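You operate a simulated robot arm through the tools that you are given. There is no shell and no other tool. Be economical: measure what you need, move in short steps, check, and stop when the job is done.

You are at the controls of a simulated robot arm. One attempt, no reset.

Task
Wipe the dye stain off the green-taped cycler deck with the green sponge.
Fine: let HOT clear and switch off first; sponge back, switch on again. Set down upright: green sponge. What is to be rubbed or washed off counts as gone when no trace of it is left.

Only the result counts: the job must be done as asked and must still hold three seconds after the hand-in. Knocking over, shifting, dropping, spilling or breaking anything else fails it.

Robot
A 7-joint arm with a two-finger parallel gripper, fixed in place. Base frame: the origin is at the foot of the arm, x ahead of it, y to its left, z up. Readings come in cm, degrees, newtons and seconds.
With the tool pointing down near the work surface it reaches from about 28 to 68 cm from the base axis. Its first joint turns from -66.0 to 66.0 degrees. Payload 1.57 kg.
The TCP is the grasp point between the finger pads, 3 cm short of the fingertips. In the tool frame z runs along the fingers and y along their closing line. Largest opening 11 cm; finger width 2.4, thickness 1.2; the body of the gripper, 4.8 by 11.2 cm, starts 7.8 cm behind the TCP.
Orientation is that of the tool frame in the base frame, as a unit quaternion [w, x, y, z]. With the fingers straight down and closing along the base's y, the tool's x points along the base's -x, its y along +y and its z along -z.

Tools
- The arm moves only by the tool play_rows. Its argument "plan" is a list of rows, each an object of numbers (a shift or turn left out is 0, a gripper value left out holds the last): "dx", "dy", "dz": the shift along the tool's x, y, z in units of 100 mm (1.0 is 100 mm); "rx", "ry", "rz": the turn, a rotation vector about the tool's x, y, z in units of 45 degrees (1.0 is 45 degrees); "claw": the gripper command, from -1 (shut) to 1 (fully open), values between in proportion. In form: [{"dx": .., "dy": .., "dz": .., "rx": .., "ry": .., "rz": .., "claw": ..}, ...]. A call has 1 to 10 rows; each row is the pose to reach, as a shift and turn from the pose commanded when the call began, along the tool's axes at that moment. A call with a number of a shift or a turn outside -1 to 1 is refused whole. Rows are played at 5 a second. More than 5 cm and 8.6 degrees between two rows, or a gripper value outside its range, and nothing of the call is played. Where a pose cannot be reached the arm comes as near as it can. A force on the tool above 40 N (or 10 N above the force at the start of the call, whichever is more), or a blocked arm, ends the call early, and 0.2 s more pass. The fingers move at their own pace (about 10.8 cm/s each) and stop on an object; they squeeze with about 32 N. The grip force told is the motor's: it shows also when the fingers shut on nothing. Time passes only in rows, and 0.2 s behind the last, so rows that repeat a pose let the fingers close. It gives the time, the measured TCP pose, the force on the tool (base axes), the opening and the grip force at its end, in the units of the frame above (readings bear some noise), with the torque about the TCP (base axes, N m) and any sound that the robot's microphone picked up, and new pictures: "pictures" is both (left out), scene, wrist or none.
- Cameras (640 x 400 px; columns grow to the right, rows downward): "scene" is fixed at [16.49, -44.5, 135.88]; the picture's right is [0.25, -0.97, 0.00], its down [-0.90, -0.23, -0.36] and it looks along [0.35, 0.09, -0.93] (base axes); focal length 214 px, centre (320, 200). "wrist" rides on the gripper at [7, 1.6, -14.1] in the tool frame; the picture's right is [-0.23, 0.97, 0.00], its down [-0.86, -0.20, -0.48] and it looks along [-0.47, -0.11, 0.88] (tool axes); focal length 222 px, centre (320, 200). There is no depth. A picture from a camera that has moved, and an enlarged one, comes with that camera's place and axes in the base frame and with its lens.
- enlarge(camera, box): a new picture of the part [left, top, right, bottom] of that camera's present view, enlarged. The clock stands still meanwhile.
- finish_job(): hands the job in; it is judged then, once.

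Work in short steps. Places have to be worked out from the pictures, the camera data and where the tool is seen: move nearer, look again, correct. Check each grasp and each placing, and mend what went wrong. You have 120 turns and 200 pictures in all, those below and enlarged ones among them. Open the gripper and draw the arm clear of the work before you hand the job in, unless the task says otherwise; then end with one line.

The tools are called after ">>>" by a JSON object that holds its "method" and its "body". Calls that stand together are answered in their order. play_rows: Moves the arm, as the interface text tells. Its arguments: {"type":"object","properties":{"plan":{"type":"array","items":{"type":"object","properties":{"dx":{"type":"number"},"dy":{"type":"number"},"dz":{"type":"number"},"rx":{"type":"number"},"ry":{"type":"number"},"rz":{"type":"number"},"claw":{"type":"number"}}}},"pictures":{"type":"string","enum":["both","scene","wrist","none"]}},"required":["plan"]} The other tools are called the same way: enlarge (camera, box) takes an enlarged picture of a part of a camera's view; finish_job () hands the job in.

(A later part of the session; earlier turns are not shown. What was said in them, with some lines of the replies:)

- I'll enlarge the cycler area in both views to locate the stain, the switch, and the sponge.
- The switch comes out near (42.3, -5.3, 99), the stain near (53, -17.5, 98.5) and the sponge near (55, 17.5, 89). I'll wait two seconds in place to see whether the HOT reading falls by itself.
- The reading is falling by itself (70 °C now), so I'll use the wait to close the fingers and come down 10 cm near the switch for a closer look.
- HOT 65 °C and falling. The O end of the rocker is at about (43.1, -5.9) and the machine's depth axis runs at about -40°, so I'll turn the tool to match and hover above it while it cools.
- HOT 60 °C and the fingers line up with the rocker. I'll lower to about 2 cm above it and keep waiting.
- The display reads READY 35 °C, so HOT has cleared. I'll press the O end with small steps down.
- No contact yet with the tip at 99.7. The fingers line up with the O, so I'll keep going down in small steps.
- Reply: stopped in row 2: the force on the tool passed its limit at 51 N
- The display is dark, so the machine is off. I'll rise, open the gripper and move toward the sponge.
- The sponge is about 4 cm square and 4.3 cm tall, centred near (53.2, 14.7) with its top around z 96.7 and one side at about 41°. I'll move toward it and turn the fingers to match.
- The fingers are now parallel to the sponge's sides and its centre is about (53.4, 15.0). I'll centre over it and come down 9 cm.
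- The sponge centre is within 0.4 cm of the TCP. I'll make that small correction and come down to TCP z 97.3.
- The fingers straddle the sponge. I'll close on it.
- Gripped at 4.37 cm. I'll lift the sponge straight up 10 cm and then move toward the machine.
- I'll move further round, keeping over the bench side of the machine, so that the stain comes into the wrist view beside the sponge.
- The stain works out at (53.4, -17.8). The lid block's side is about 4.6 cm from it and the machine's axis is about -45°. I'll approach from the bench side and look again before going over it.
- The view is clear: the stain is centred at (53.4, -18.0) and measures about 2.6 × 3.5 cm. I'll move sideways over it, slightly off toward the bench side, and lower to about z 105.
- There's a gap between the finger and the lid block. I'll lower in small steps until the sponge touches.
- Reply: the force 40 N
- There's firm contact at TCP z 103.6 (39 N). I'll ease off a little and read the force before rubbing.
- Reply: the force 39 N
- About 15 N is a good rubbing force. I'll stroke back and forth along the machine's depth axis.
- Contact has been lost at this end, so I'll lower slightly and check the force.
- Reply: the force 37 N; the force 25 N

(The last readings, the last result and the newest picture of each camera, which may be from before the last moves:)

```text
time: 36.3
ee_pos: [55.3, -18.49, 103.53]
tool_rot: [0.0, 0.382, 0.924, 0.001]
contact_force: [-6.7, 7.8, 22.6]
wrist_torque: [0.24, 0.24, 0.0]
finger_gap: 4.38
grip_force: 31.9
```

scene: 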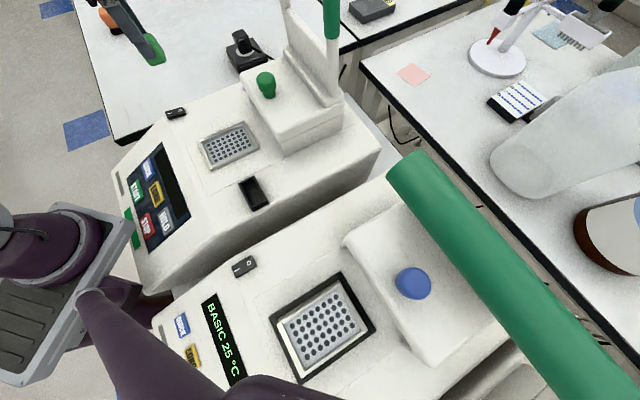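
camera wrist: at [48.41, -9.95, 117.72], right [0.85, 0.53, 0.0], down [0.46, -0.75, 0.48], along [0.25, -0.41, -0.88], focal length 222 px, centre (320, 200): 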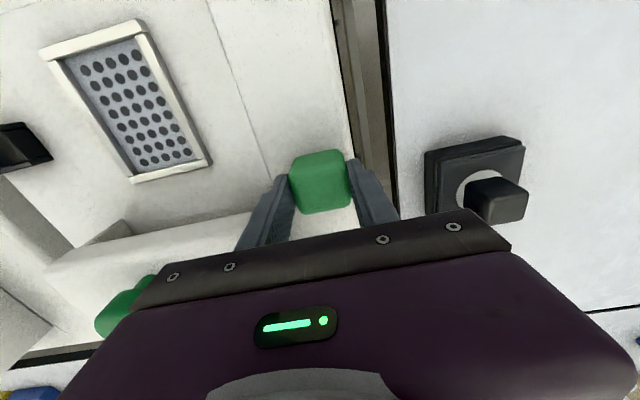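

Several strokes are done with steady pressure. I'll lift back to the viewing pose and check the deck.

>>> {"method": "play_rows", "body": {"plan": [{"dz": -0.1}, {"dz": -0.4}, {"dz": -0.76, "dx": 0.1, "dy": 0.1}, {"dz": -0.76, "dx": 0.18, "dy": 0.43}, {"dz": -0.76, "dx": 0.18, "dy": 0.43}, {"dz": -0.76, "dx": 0.18, "dy": 0.43}], "pictures": "wrist"}}

>>> {"method": "enlarge", "body": {"camera": "wrist", "box": [200, 80, 380, 230]}}

>>> {"method": "enlarge", "body": {"camera": "scene", "box": [160, 20, 340, 140]}}

```text
time: 37.7
ee_pos: [57.01, -14.31, 111.23]
tool_rot: [0.001, 0.383, 0.924, 0.0]
contact_force: [-0.7, 0.0, -0.9]
wrist_torque: [0.02, -0.01, -0.02]
finger_gap: 4.36
grip_force: 32.0
camera wrist: at [53.18, -8.28, 125.12], right [0.85, 0.53, 0.0], down [0.46, -0.75, 0.48], along [0.25, -0.41, -0.88], focal length 222 px, centre (320, 200)
```

wrist: 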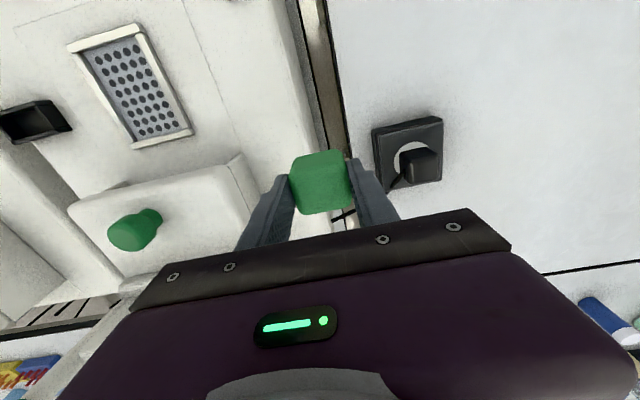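

```text
2.67 times, centred on (290, 155) of wrist
camera zoom: at [53.18, -8.28, 125.12], right [0.85, 0.53, 0.0], down [0.46, -0.75, 0.48], along [0.25, -0.41, -0.88], focal length 592 px, centre (400, 320)
```

zoom: 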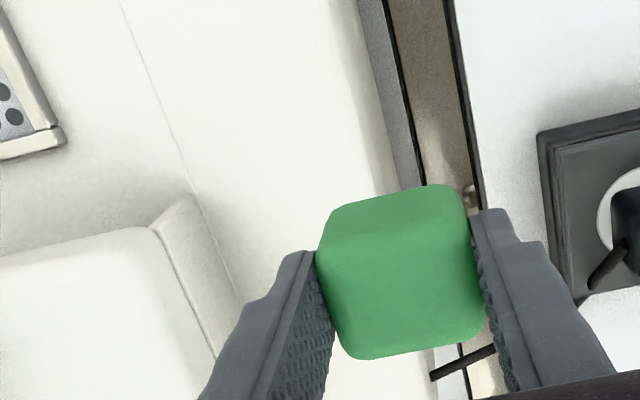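

```text
3.33 times, centred on (250, 80) of scene
camera zoom: at [16.49, -44.5, 135.88], right [0.25, -0.97, 0.0], down [-0.9, -0.23, -0.36], along [0.35, 0.09, -0.93], focal length 715 px, centre (553, 600)
```

zoom: 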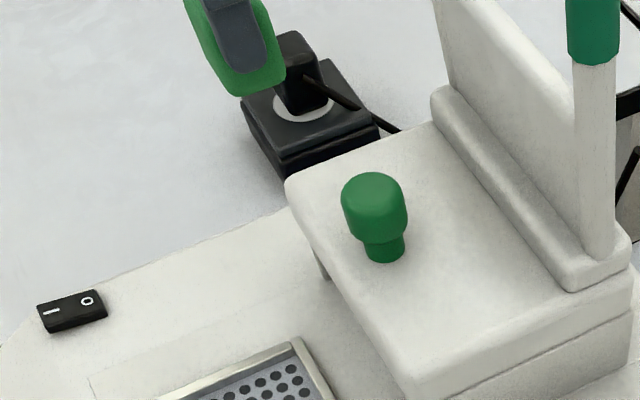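

No stain remains on the deck in this view. I'll head back with the sponge and re-check the area once the fingers aren't covering it.

>>> {"method": "play_rows", "body": {"plan": [{"dx": 0, "dy": 0.3}, {"dx": 0.1, "dy": 0.6}, {"dx": 0.2, "dy": 0.6}, {"dx": 0.2, "dy": 0.6}], "pictures": "wrist"}}

>>> {"method": "enlarge", "body": {"camera": "wrist", "box": [140, 80, 320, 230]}}

```text
time: 38.7
ee_pos: [59.81, -8.61, 111.11]
tool_rot: [0.002, 0.383, 0.924, 0.001]
contact_force: [0.0, 0.0, 0.1]
wrist_torque: [0.02, -0.02, 0.0]
finger_gap: 4.39
grip_force: 32.2
camera wrist: at [55.97, -2.54, 125.08], right [0.85, 0.53, 0.0], down [0.46, -0.75, 0.48], along [0.25, -0.41, -0.88], focal length 222 px, centre (320, 200)
```

wrist: 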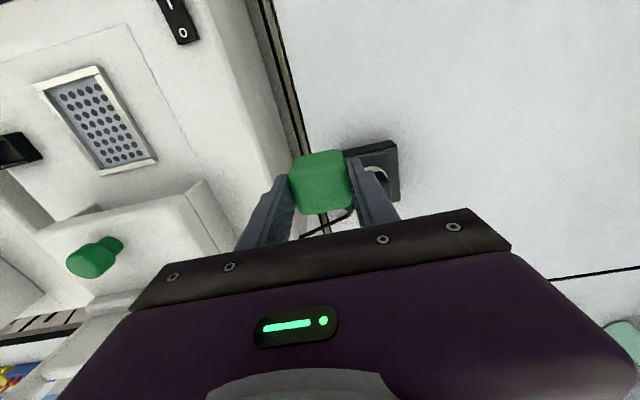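

```text
2.67 times, centred on (230, 155) of wrist
camera zoom: at [55.97, -2.54, 125.08], right [0.85, 0.53, 0.0], down [0.46, -0.75, 0.48], along [0.25, -0.41, -0.88], focal length 592 px, centre (560, 320)
```

zoom: 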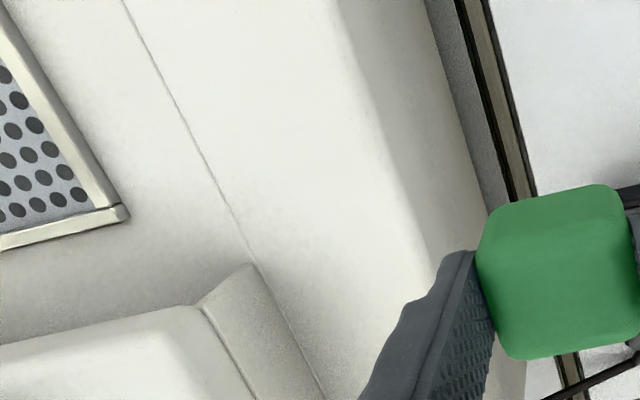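

The deck is clean where the stain was. I'll carry the sponge back toward its place in two moves.

>>> {"method": "play_rows", "body": {"plan": [{"dx": 0.3, "dy": 0.18, "rz": 0.03}, {"dx": 0.65, "dy": 0.36, "rz": 0.06}, {"dx": 1.0, "dy": 0.58, "rz": 0.09}, {"dx": 1.0, "dy": 0.58, "rz": 0.09}, {"dx": 1.0, "dy": 0.58, "rz": 0.09}], "pictures": "none"}}

```text
time: 39.9
ee_pos: [56.99, 2.44, 111.15]
tool_rot: [0.001, 0.415, 0.91, 0.0]
contact_force: [-0.1, 0.2, -1.1]
wrist_torque: [0.02, -0.01, 0.01]
finger_gap: 4.37
grip_force: 31.7
```

Now at (57.0, 2.4). I'll continue to just short of the sponge's place and start lowering.

>>> {"method": "play_rows", "body": {"plan": [{"dx": 0.3, "dy": 0.18}, {"dx": 0.65, "dy": 0.36}, {"dx": 1.0, "dy": 0.57}, {"dx": 1.0, "dy": 0.57, "dz": 0.3}, {"dx": 1.0, "dy": 0.57, "dz": 0.6}, {"dx": 1.0, "dy": 0.57, "dz": 0.6}], "pictures": "both"}}

>>> {"method": "enlarge", "body": {"camera": "scene", "box": [80, 20, 200, 110]}}

```text
time: 41.3
ee_pos: [54.24, 13.69, 105.04]
tool_rot: [0.001, 0.415, 0.91, 0.001]
contact_force: [-0.7, -0.8, 0.5]
wrist_torque: [0.01, 0.0, 0.01]
finger_gap: 4.38
grip_force: 31.7
camera wrist: at [50.91, 19.97, 119.18], right [0.88, 0.47, 0.0], down [0.41, -0.78, 0.48], along [0.23, -0.42, -0.88], focal length 222 px, centre (320, 200)
```

scene: 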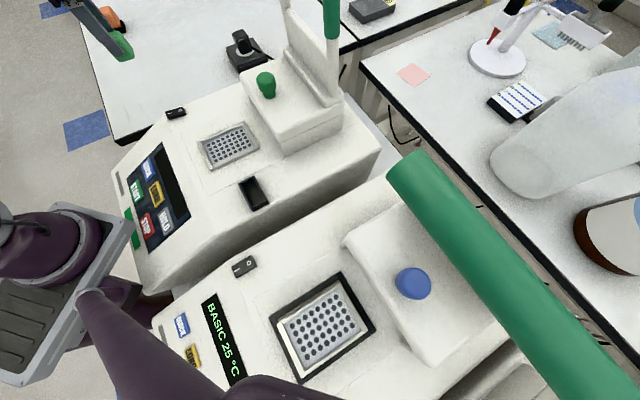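
wrist: 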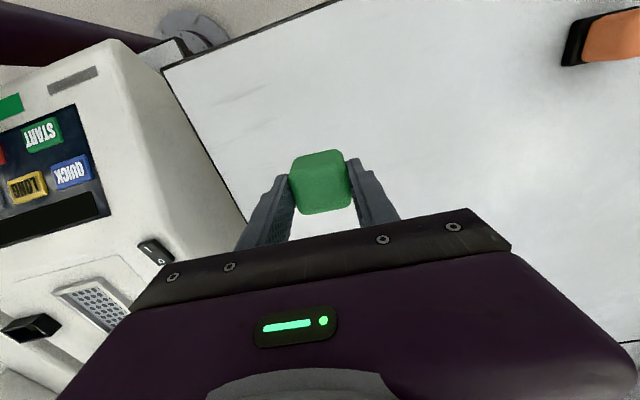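

```text
4.44 times, centred on (140, 65) of scene
camera zoom: at [16.49, -44.5, 135.88], right [0.25, -0.97, 0.0], down [-0.9, -0.23, -0.36], along [0.35, 0.09, -0.93], focal length 953 px, centre (1120, 800)
```

zoom: 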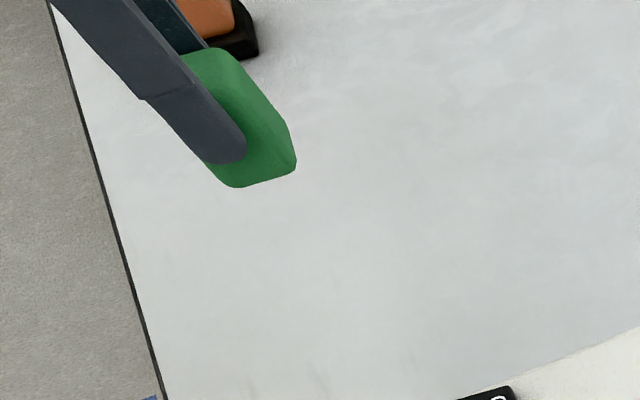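

At (54.2, 13.7), with a small shift left to go. I'll correct it and lower to just above contact.

>>> {"method": "play_rows", "body": {"plan": [{"dx": 0.165, "dy": 0.04, "dz": 0.1}, {"dx": 0.165, "dy": 0.04, "dz": 0.4}, {"dx": 0.165, "dy": 0.04, "dz": 0.6}, {"dx": 0.165, "dy": 0.04, "dz": 0.7}, {"dx": 0.165, "dy": 0.04, "dz": 0.74}, {"dx": 0.165, "dy": 0.04, "dz": 0.755}], "pictures": "none"}}

```text
time: 42.7
ee_pos: [54.01, 15.27, 97.58]
tool_rot: [0.002, 0.415, 0.91, 0.001]
contact_force: [-0.7, -0.7, -0.4]
wrist_torque: [-0.02, 0.0, -0.01]
finger_gap: 4.33
grip_force: 31.6
```

It's 0.5 cm off in x, so I'll correct that and lower gently to contact.

>>> {"method": "play_rows", "body": {"plan": [{"dx": 0.036, "dy": -0.041}, {"dx": 0.036, "dy": -0.041, "dz": 0.015}, {"dx": 0.036, "dy": -0.041, "dz": 0.025}, {"dx": 0.036, "dy": -0.041, "dz": 0.03}], "pictures": "none"}}

```text
time: 43.7
ee_pos: [53.35, 15.24, 97.26]
tool_rot: [0.002, 0.413, 0.911, 0.001]
contact_force: [-0.3, 0.8, -0.4]
wrist_torque: [-0.01, -0.04, 0.03]
finger_gap: 4.35
grip_force: 31.7
```

>>> {"method": "play_rows", "body": {"plan": [{"dz": 0.008}, {"dz": 0.016}, {"dz": 0.02}], "pictures": "none"}}

```text
time: 44.5
ee_pos: [53.36, 15.28, 96.98]
tool_rot: [0.001, 0.415, 0.91, 0.001]
contact_force: [0.3, -1.4, 2.7]
wrist_torque: [-0.05, -0.01, 0.01]
finger_gap: 4.38
grip_force: 32.4
```

Light contact (about 3 N), so the sponge is on the bench. I'll open the gripper.

>>> {"method": "play_rows", "body": {"plan": [{"claw": -0.2}, {"claw": -0.1}, {"claw": 0.4}, {"claw": 1}, {"claw": 1}, {"claw": 1, "dz": -0.2}, {"dz": -0.5}, {"dz": -0.9}, {"dz": -0.9}], "pictures": "both"}}

>>> {"method": "enlarge", "body": {"camera": "scene", "box": [80, 20, 200, 110]}}

```text
time: 46.5
ee_pos: [53.29, 15.38, 106.01]
tool_rot: [0.001, 0.415, 0.91, 0.001]
contact_force: [-0.6, 0.1, 0.5]
wrist_torque: [0.0, -0.05, -0.01]
finger_gap: 11.01
grip_force: 0.0
camera wrist: at [49.81, 21.65, 120.04], right [0.88, 0.47, 0.0], down [0.41, -0.78, 0.48], along [0.23, -0.42, -0.88], focal length 222 px, centre (320, 200)
```

scene: 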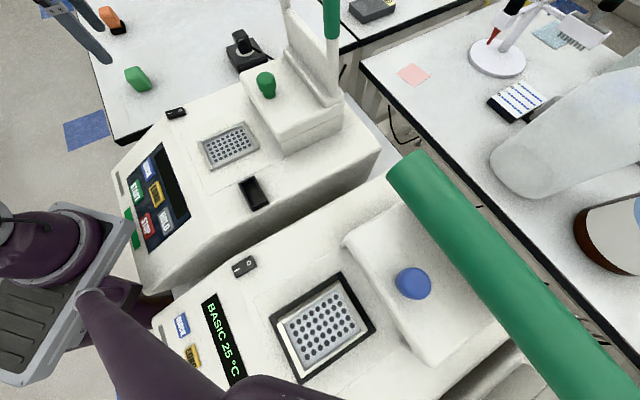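
wrist: 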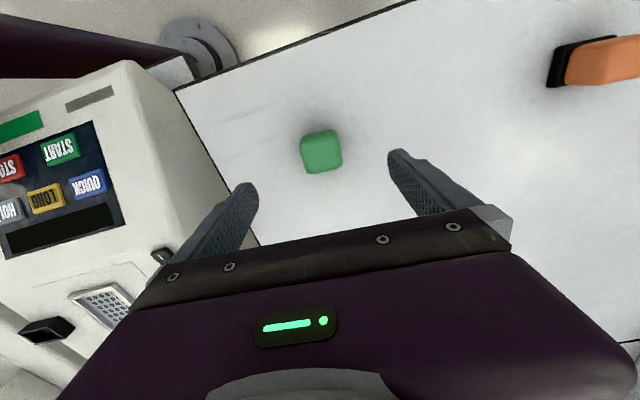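

```text
4.44 times, centred on (140, 65) of scene
camera zoom: at [16.49, -44.5, 135.88], right [0.25, -0.97, 0.0], down [-0.9, -0.23, -0.36], along [0.35, 0.09, -0.93], focal length 953 px, centre (1120, 800)
```

zoom: 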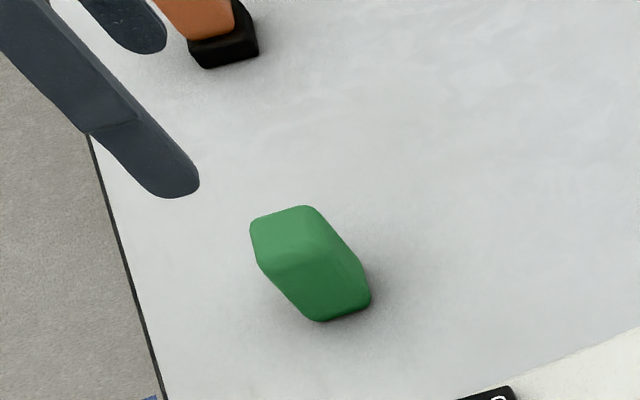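

The sponge stands upright in its original spot. Next I'll close the fingers and move back toward the I end of the switch at about (40.7, -3.8).

>>> {"method": "play_rows", "body": {"plan": [{"dz": -0.3}, {"dz": -0.6, "dx": -0.05, "dy": -0.3, "claw": -1}, {"dz": -0.6, "dx": -0.15, "dy": -0.65}, {"dz": -0.6, "dx": -0.31, "dy": -1.0}, {"dz": -0.6, "dx": -0.31, "dy": -1.0}, {"dz": -0.6, "dx": -0.31, "dy": -1.0}], "pictures": "none"}}

>>> {"method": "play_rows", "body": {"plan": [{"dx": -0.1, "dy": -0.35, "rz": -0.09}, {"dx": -0.2, "dy": -0.7, "rz": -0.09}, {"dx": -0.31, "dy": -1.0, "rz": -0.09}, {"dx": -0.31, "dy": -1.0, "rz": -0.09}, {"dx": -0.31, "dy": -1.0, "rz": -0.09}], "pictures": "none"}}

```text
time: 47.9
ee_pos: [47.82, 6.48, 112.07]
tool_rot: [0.001, 0.415, 0.91, 0.001]
contact_force: [0.1, 0.8, -0.3]
wrist_torque: [0.01, 0.01, 0.01]
finger_gap: 0.0
grip_force: 21.6
```

```text
time: 49.1
ee_pos: [42.54, -2.47, 111.97]
tool_rot: [0.001, 0.383, 0.924, 0.0]
contact_force: [0.2, 0.1, 0.6]
wrist_torque: [0.0, 0.02, 0.03]
finger_gap: 0.0
grip_force: 21.5
```

Now at (42.5, -2.5, 112). I'll shift over the I end and come down to z 104.5 for a look.

>>> {"method": "play_rows", "body": {"plan": [{"dx": 0.036, "dy": -0.224}, {"dx": 0.036, "dy": -0.224, "dz": 0.3}, {"dx": 0.036, "dy": -0.224, "dz": 0.6}, {"dx": 0.036, "dy": -0.224, "dz": 0.75}, {"dx": 0.036, "dy": -0.224, "dz": 0.75}], "pictures": "wrist"}}

>>> {"method": "enlarge", "body": {"camera": "wrist", "box": [230, 80, 410, 220]}}

>>> {"method": "enlarge", "body": {"camera": "scene", "box": [120, 60, 240, 150]}}

```text
time: 50.3
ee_pos: [40.73, -3.94, 104.42]
tool_rot: [0.001, 0.382, 0.924, 0.0]
contact_force: [0.3, 0.1, 0.5]
wrist_torque: [0.01, -0.02, 0.02]
finger_gap: 0.01
grip_force: 21.3
camera wrist: at [36.68, 2.16, 118.47], right [0.85, 0.53, 0.0], down [0.46, -0.75, 0.48], along [0.25, -0.41, -0.88], focal length 222 px, centre (320, 200)
```

wrist: 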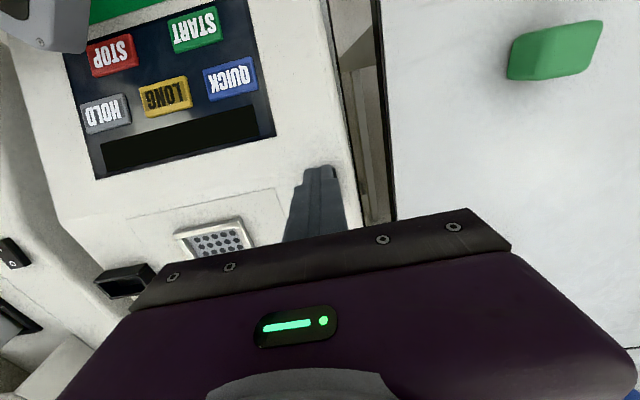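

```text
2.86 times, centred on (320, 150) of wrist
camera zoom: at [36.68, 2.16, 118.47], right [0.85, 0.53, 0.0], down [0.46, -0.75, 0.48], along [0.25, -0.41, -0.88], focal length 635 px, centre (320, 343)
```

zoom: 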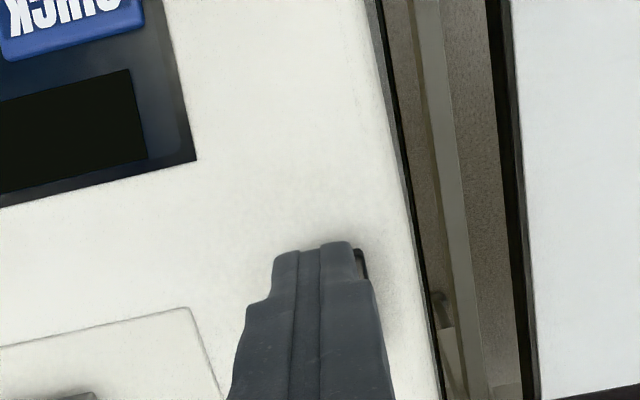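

```text
4.44 times, centred on (180, 105) of scene
camera zoom: at [16.49, -44.5, 135.88], right [0.25, -0.97, 0.0], down [-0.9, -0.23, -0.36], along [0.35, 0.09, -0.93], focal length 953 px, centre (942, 622)
```

zoom: 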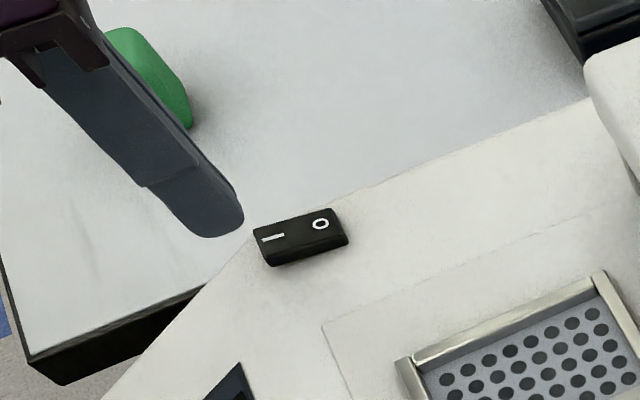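

The fingers sit over the I end, with the switch about 3 mm to the right. I'll correct that and press down in small steps.

>>> {"method": "play_rows", "body": {"plan": [{"dy": 0.025, "dz": 0.08}, {"dy": 0.025, "dz": 0.14}, {"dy": 0.025, "dz": 0.17}, {"dy": 0.025, "dz": 0.19}, {"dy": 0.025, "dz": 0.21}, {"dy": 0.025, "dz": 0.23}, {"dy": 0.025, "dz": 0.25}], "pictures": "both"}}

```text
time: 51.9
ee_pos: [40.72, -3.6, 102.14]
tool_rot: [0.002, 0.381, 0.924, 0.002]
contact_force: [-5.5, 2.8, 18.3]
wrist_torque: [-0.11, 0.02, -0.19]
finger_gap: 0.0
grip_force: 21.1
stopped in row 7: the force on the tool passed its limit at 51 N (the readings are from after the stop); the commanded pose is now the measured one
camera wrist: at [36.73, 2.44, 116.2], right [0.85, 0.53, 0.0], down [0.46, -0.75, 0.48], along [0.26, -0.41, -0.88], focal length 222 px, centre (320, 200)
```

scene: 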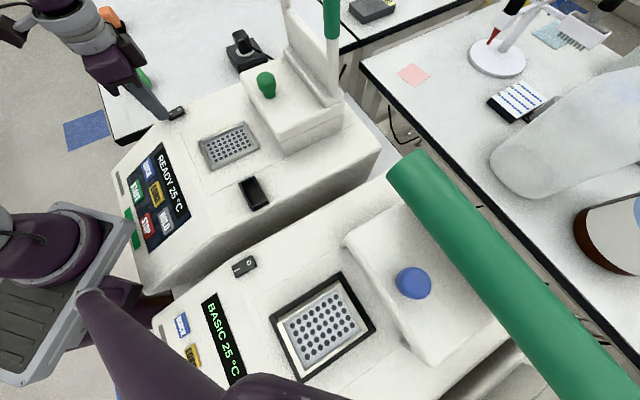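
wrist: 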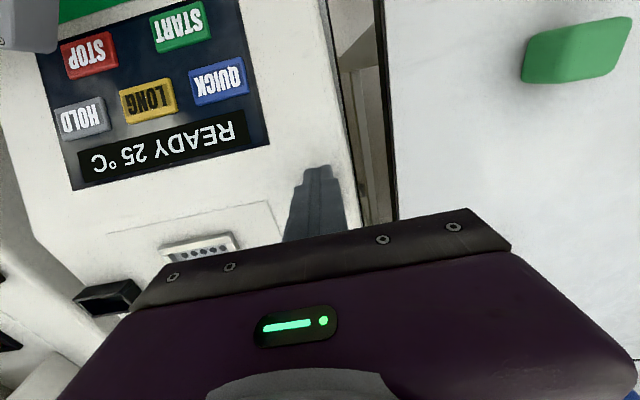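

It's on again and reads READY 25 °C. I'll lift clear, open the gripper and do a last check.

>>> {"method": "play_rows", "body": {"plan": [{"dz": -0.3}, {"dz": -0.6}, {"dz": -1.0}, {"dz": -1.0, "claw": 1}, {"dz": -1.0}, {"dz": -1.0}, {"dz": -1.0}], "pictures": "both"}}

>>> {"method": "enlarge", "body": {"camera": "scene", "box": [90, 40, 330, 200]}}

```text
time: 53.5
ee_pos: [40.55, -3.73, 112.26]
tool_rot: [0.001, 0.382, 0.924, 0.001]
contact_force: [-0.4, -1.3, 0.3]
wrist_torque: [0.0, -0.03, 0.0]
finger_gap: 11.01
grip_force: 0.0
camera wrist: at [36.49, 2.4, 126.31], right [0.85, 0.53, 0.0], down [0.46, -0.75, 0.48], along [0.26, -0.41, -0.88], focal length 222 px, centre (320, 200)
```

scene: 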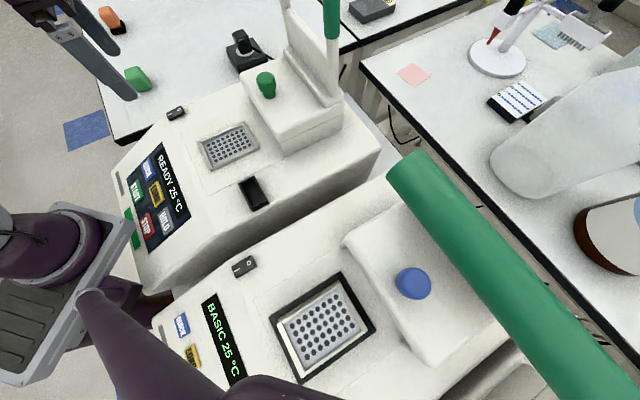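
wrist: 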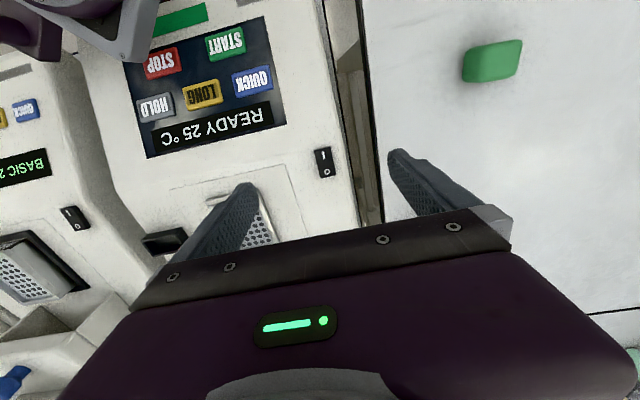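

```text
2.50 times, centred on (210, 120) of scene
camera zoom: at [16.49, -44.5, 135.88], right [0.25, -0.97, 0.0], down [-0.9, -0.23, -0.36], along [0.35, 0.09, -0.93], focal length 536 px, centre (595, 400)
```

zoom: 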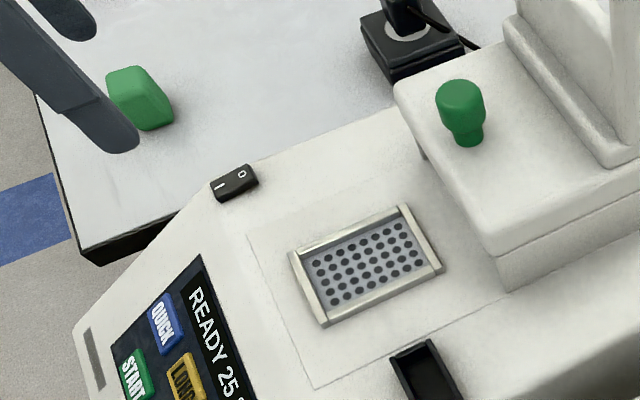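

The deck is clean, the sponge is upright in its place, the machine is on and the open gripper is clear of the work. I'm handing in.

>>> {"method": "finish_job", "body": {}}

```text
The job is handed in.
```

The dye stain is wiped off the green-taped cycler deck with no trace visible. I switched the cycler off only after HOT had cleared. The green sponge is back upright in its place, and the cycler is on again, reading READY 25 °C.
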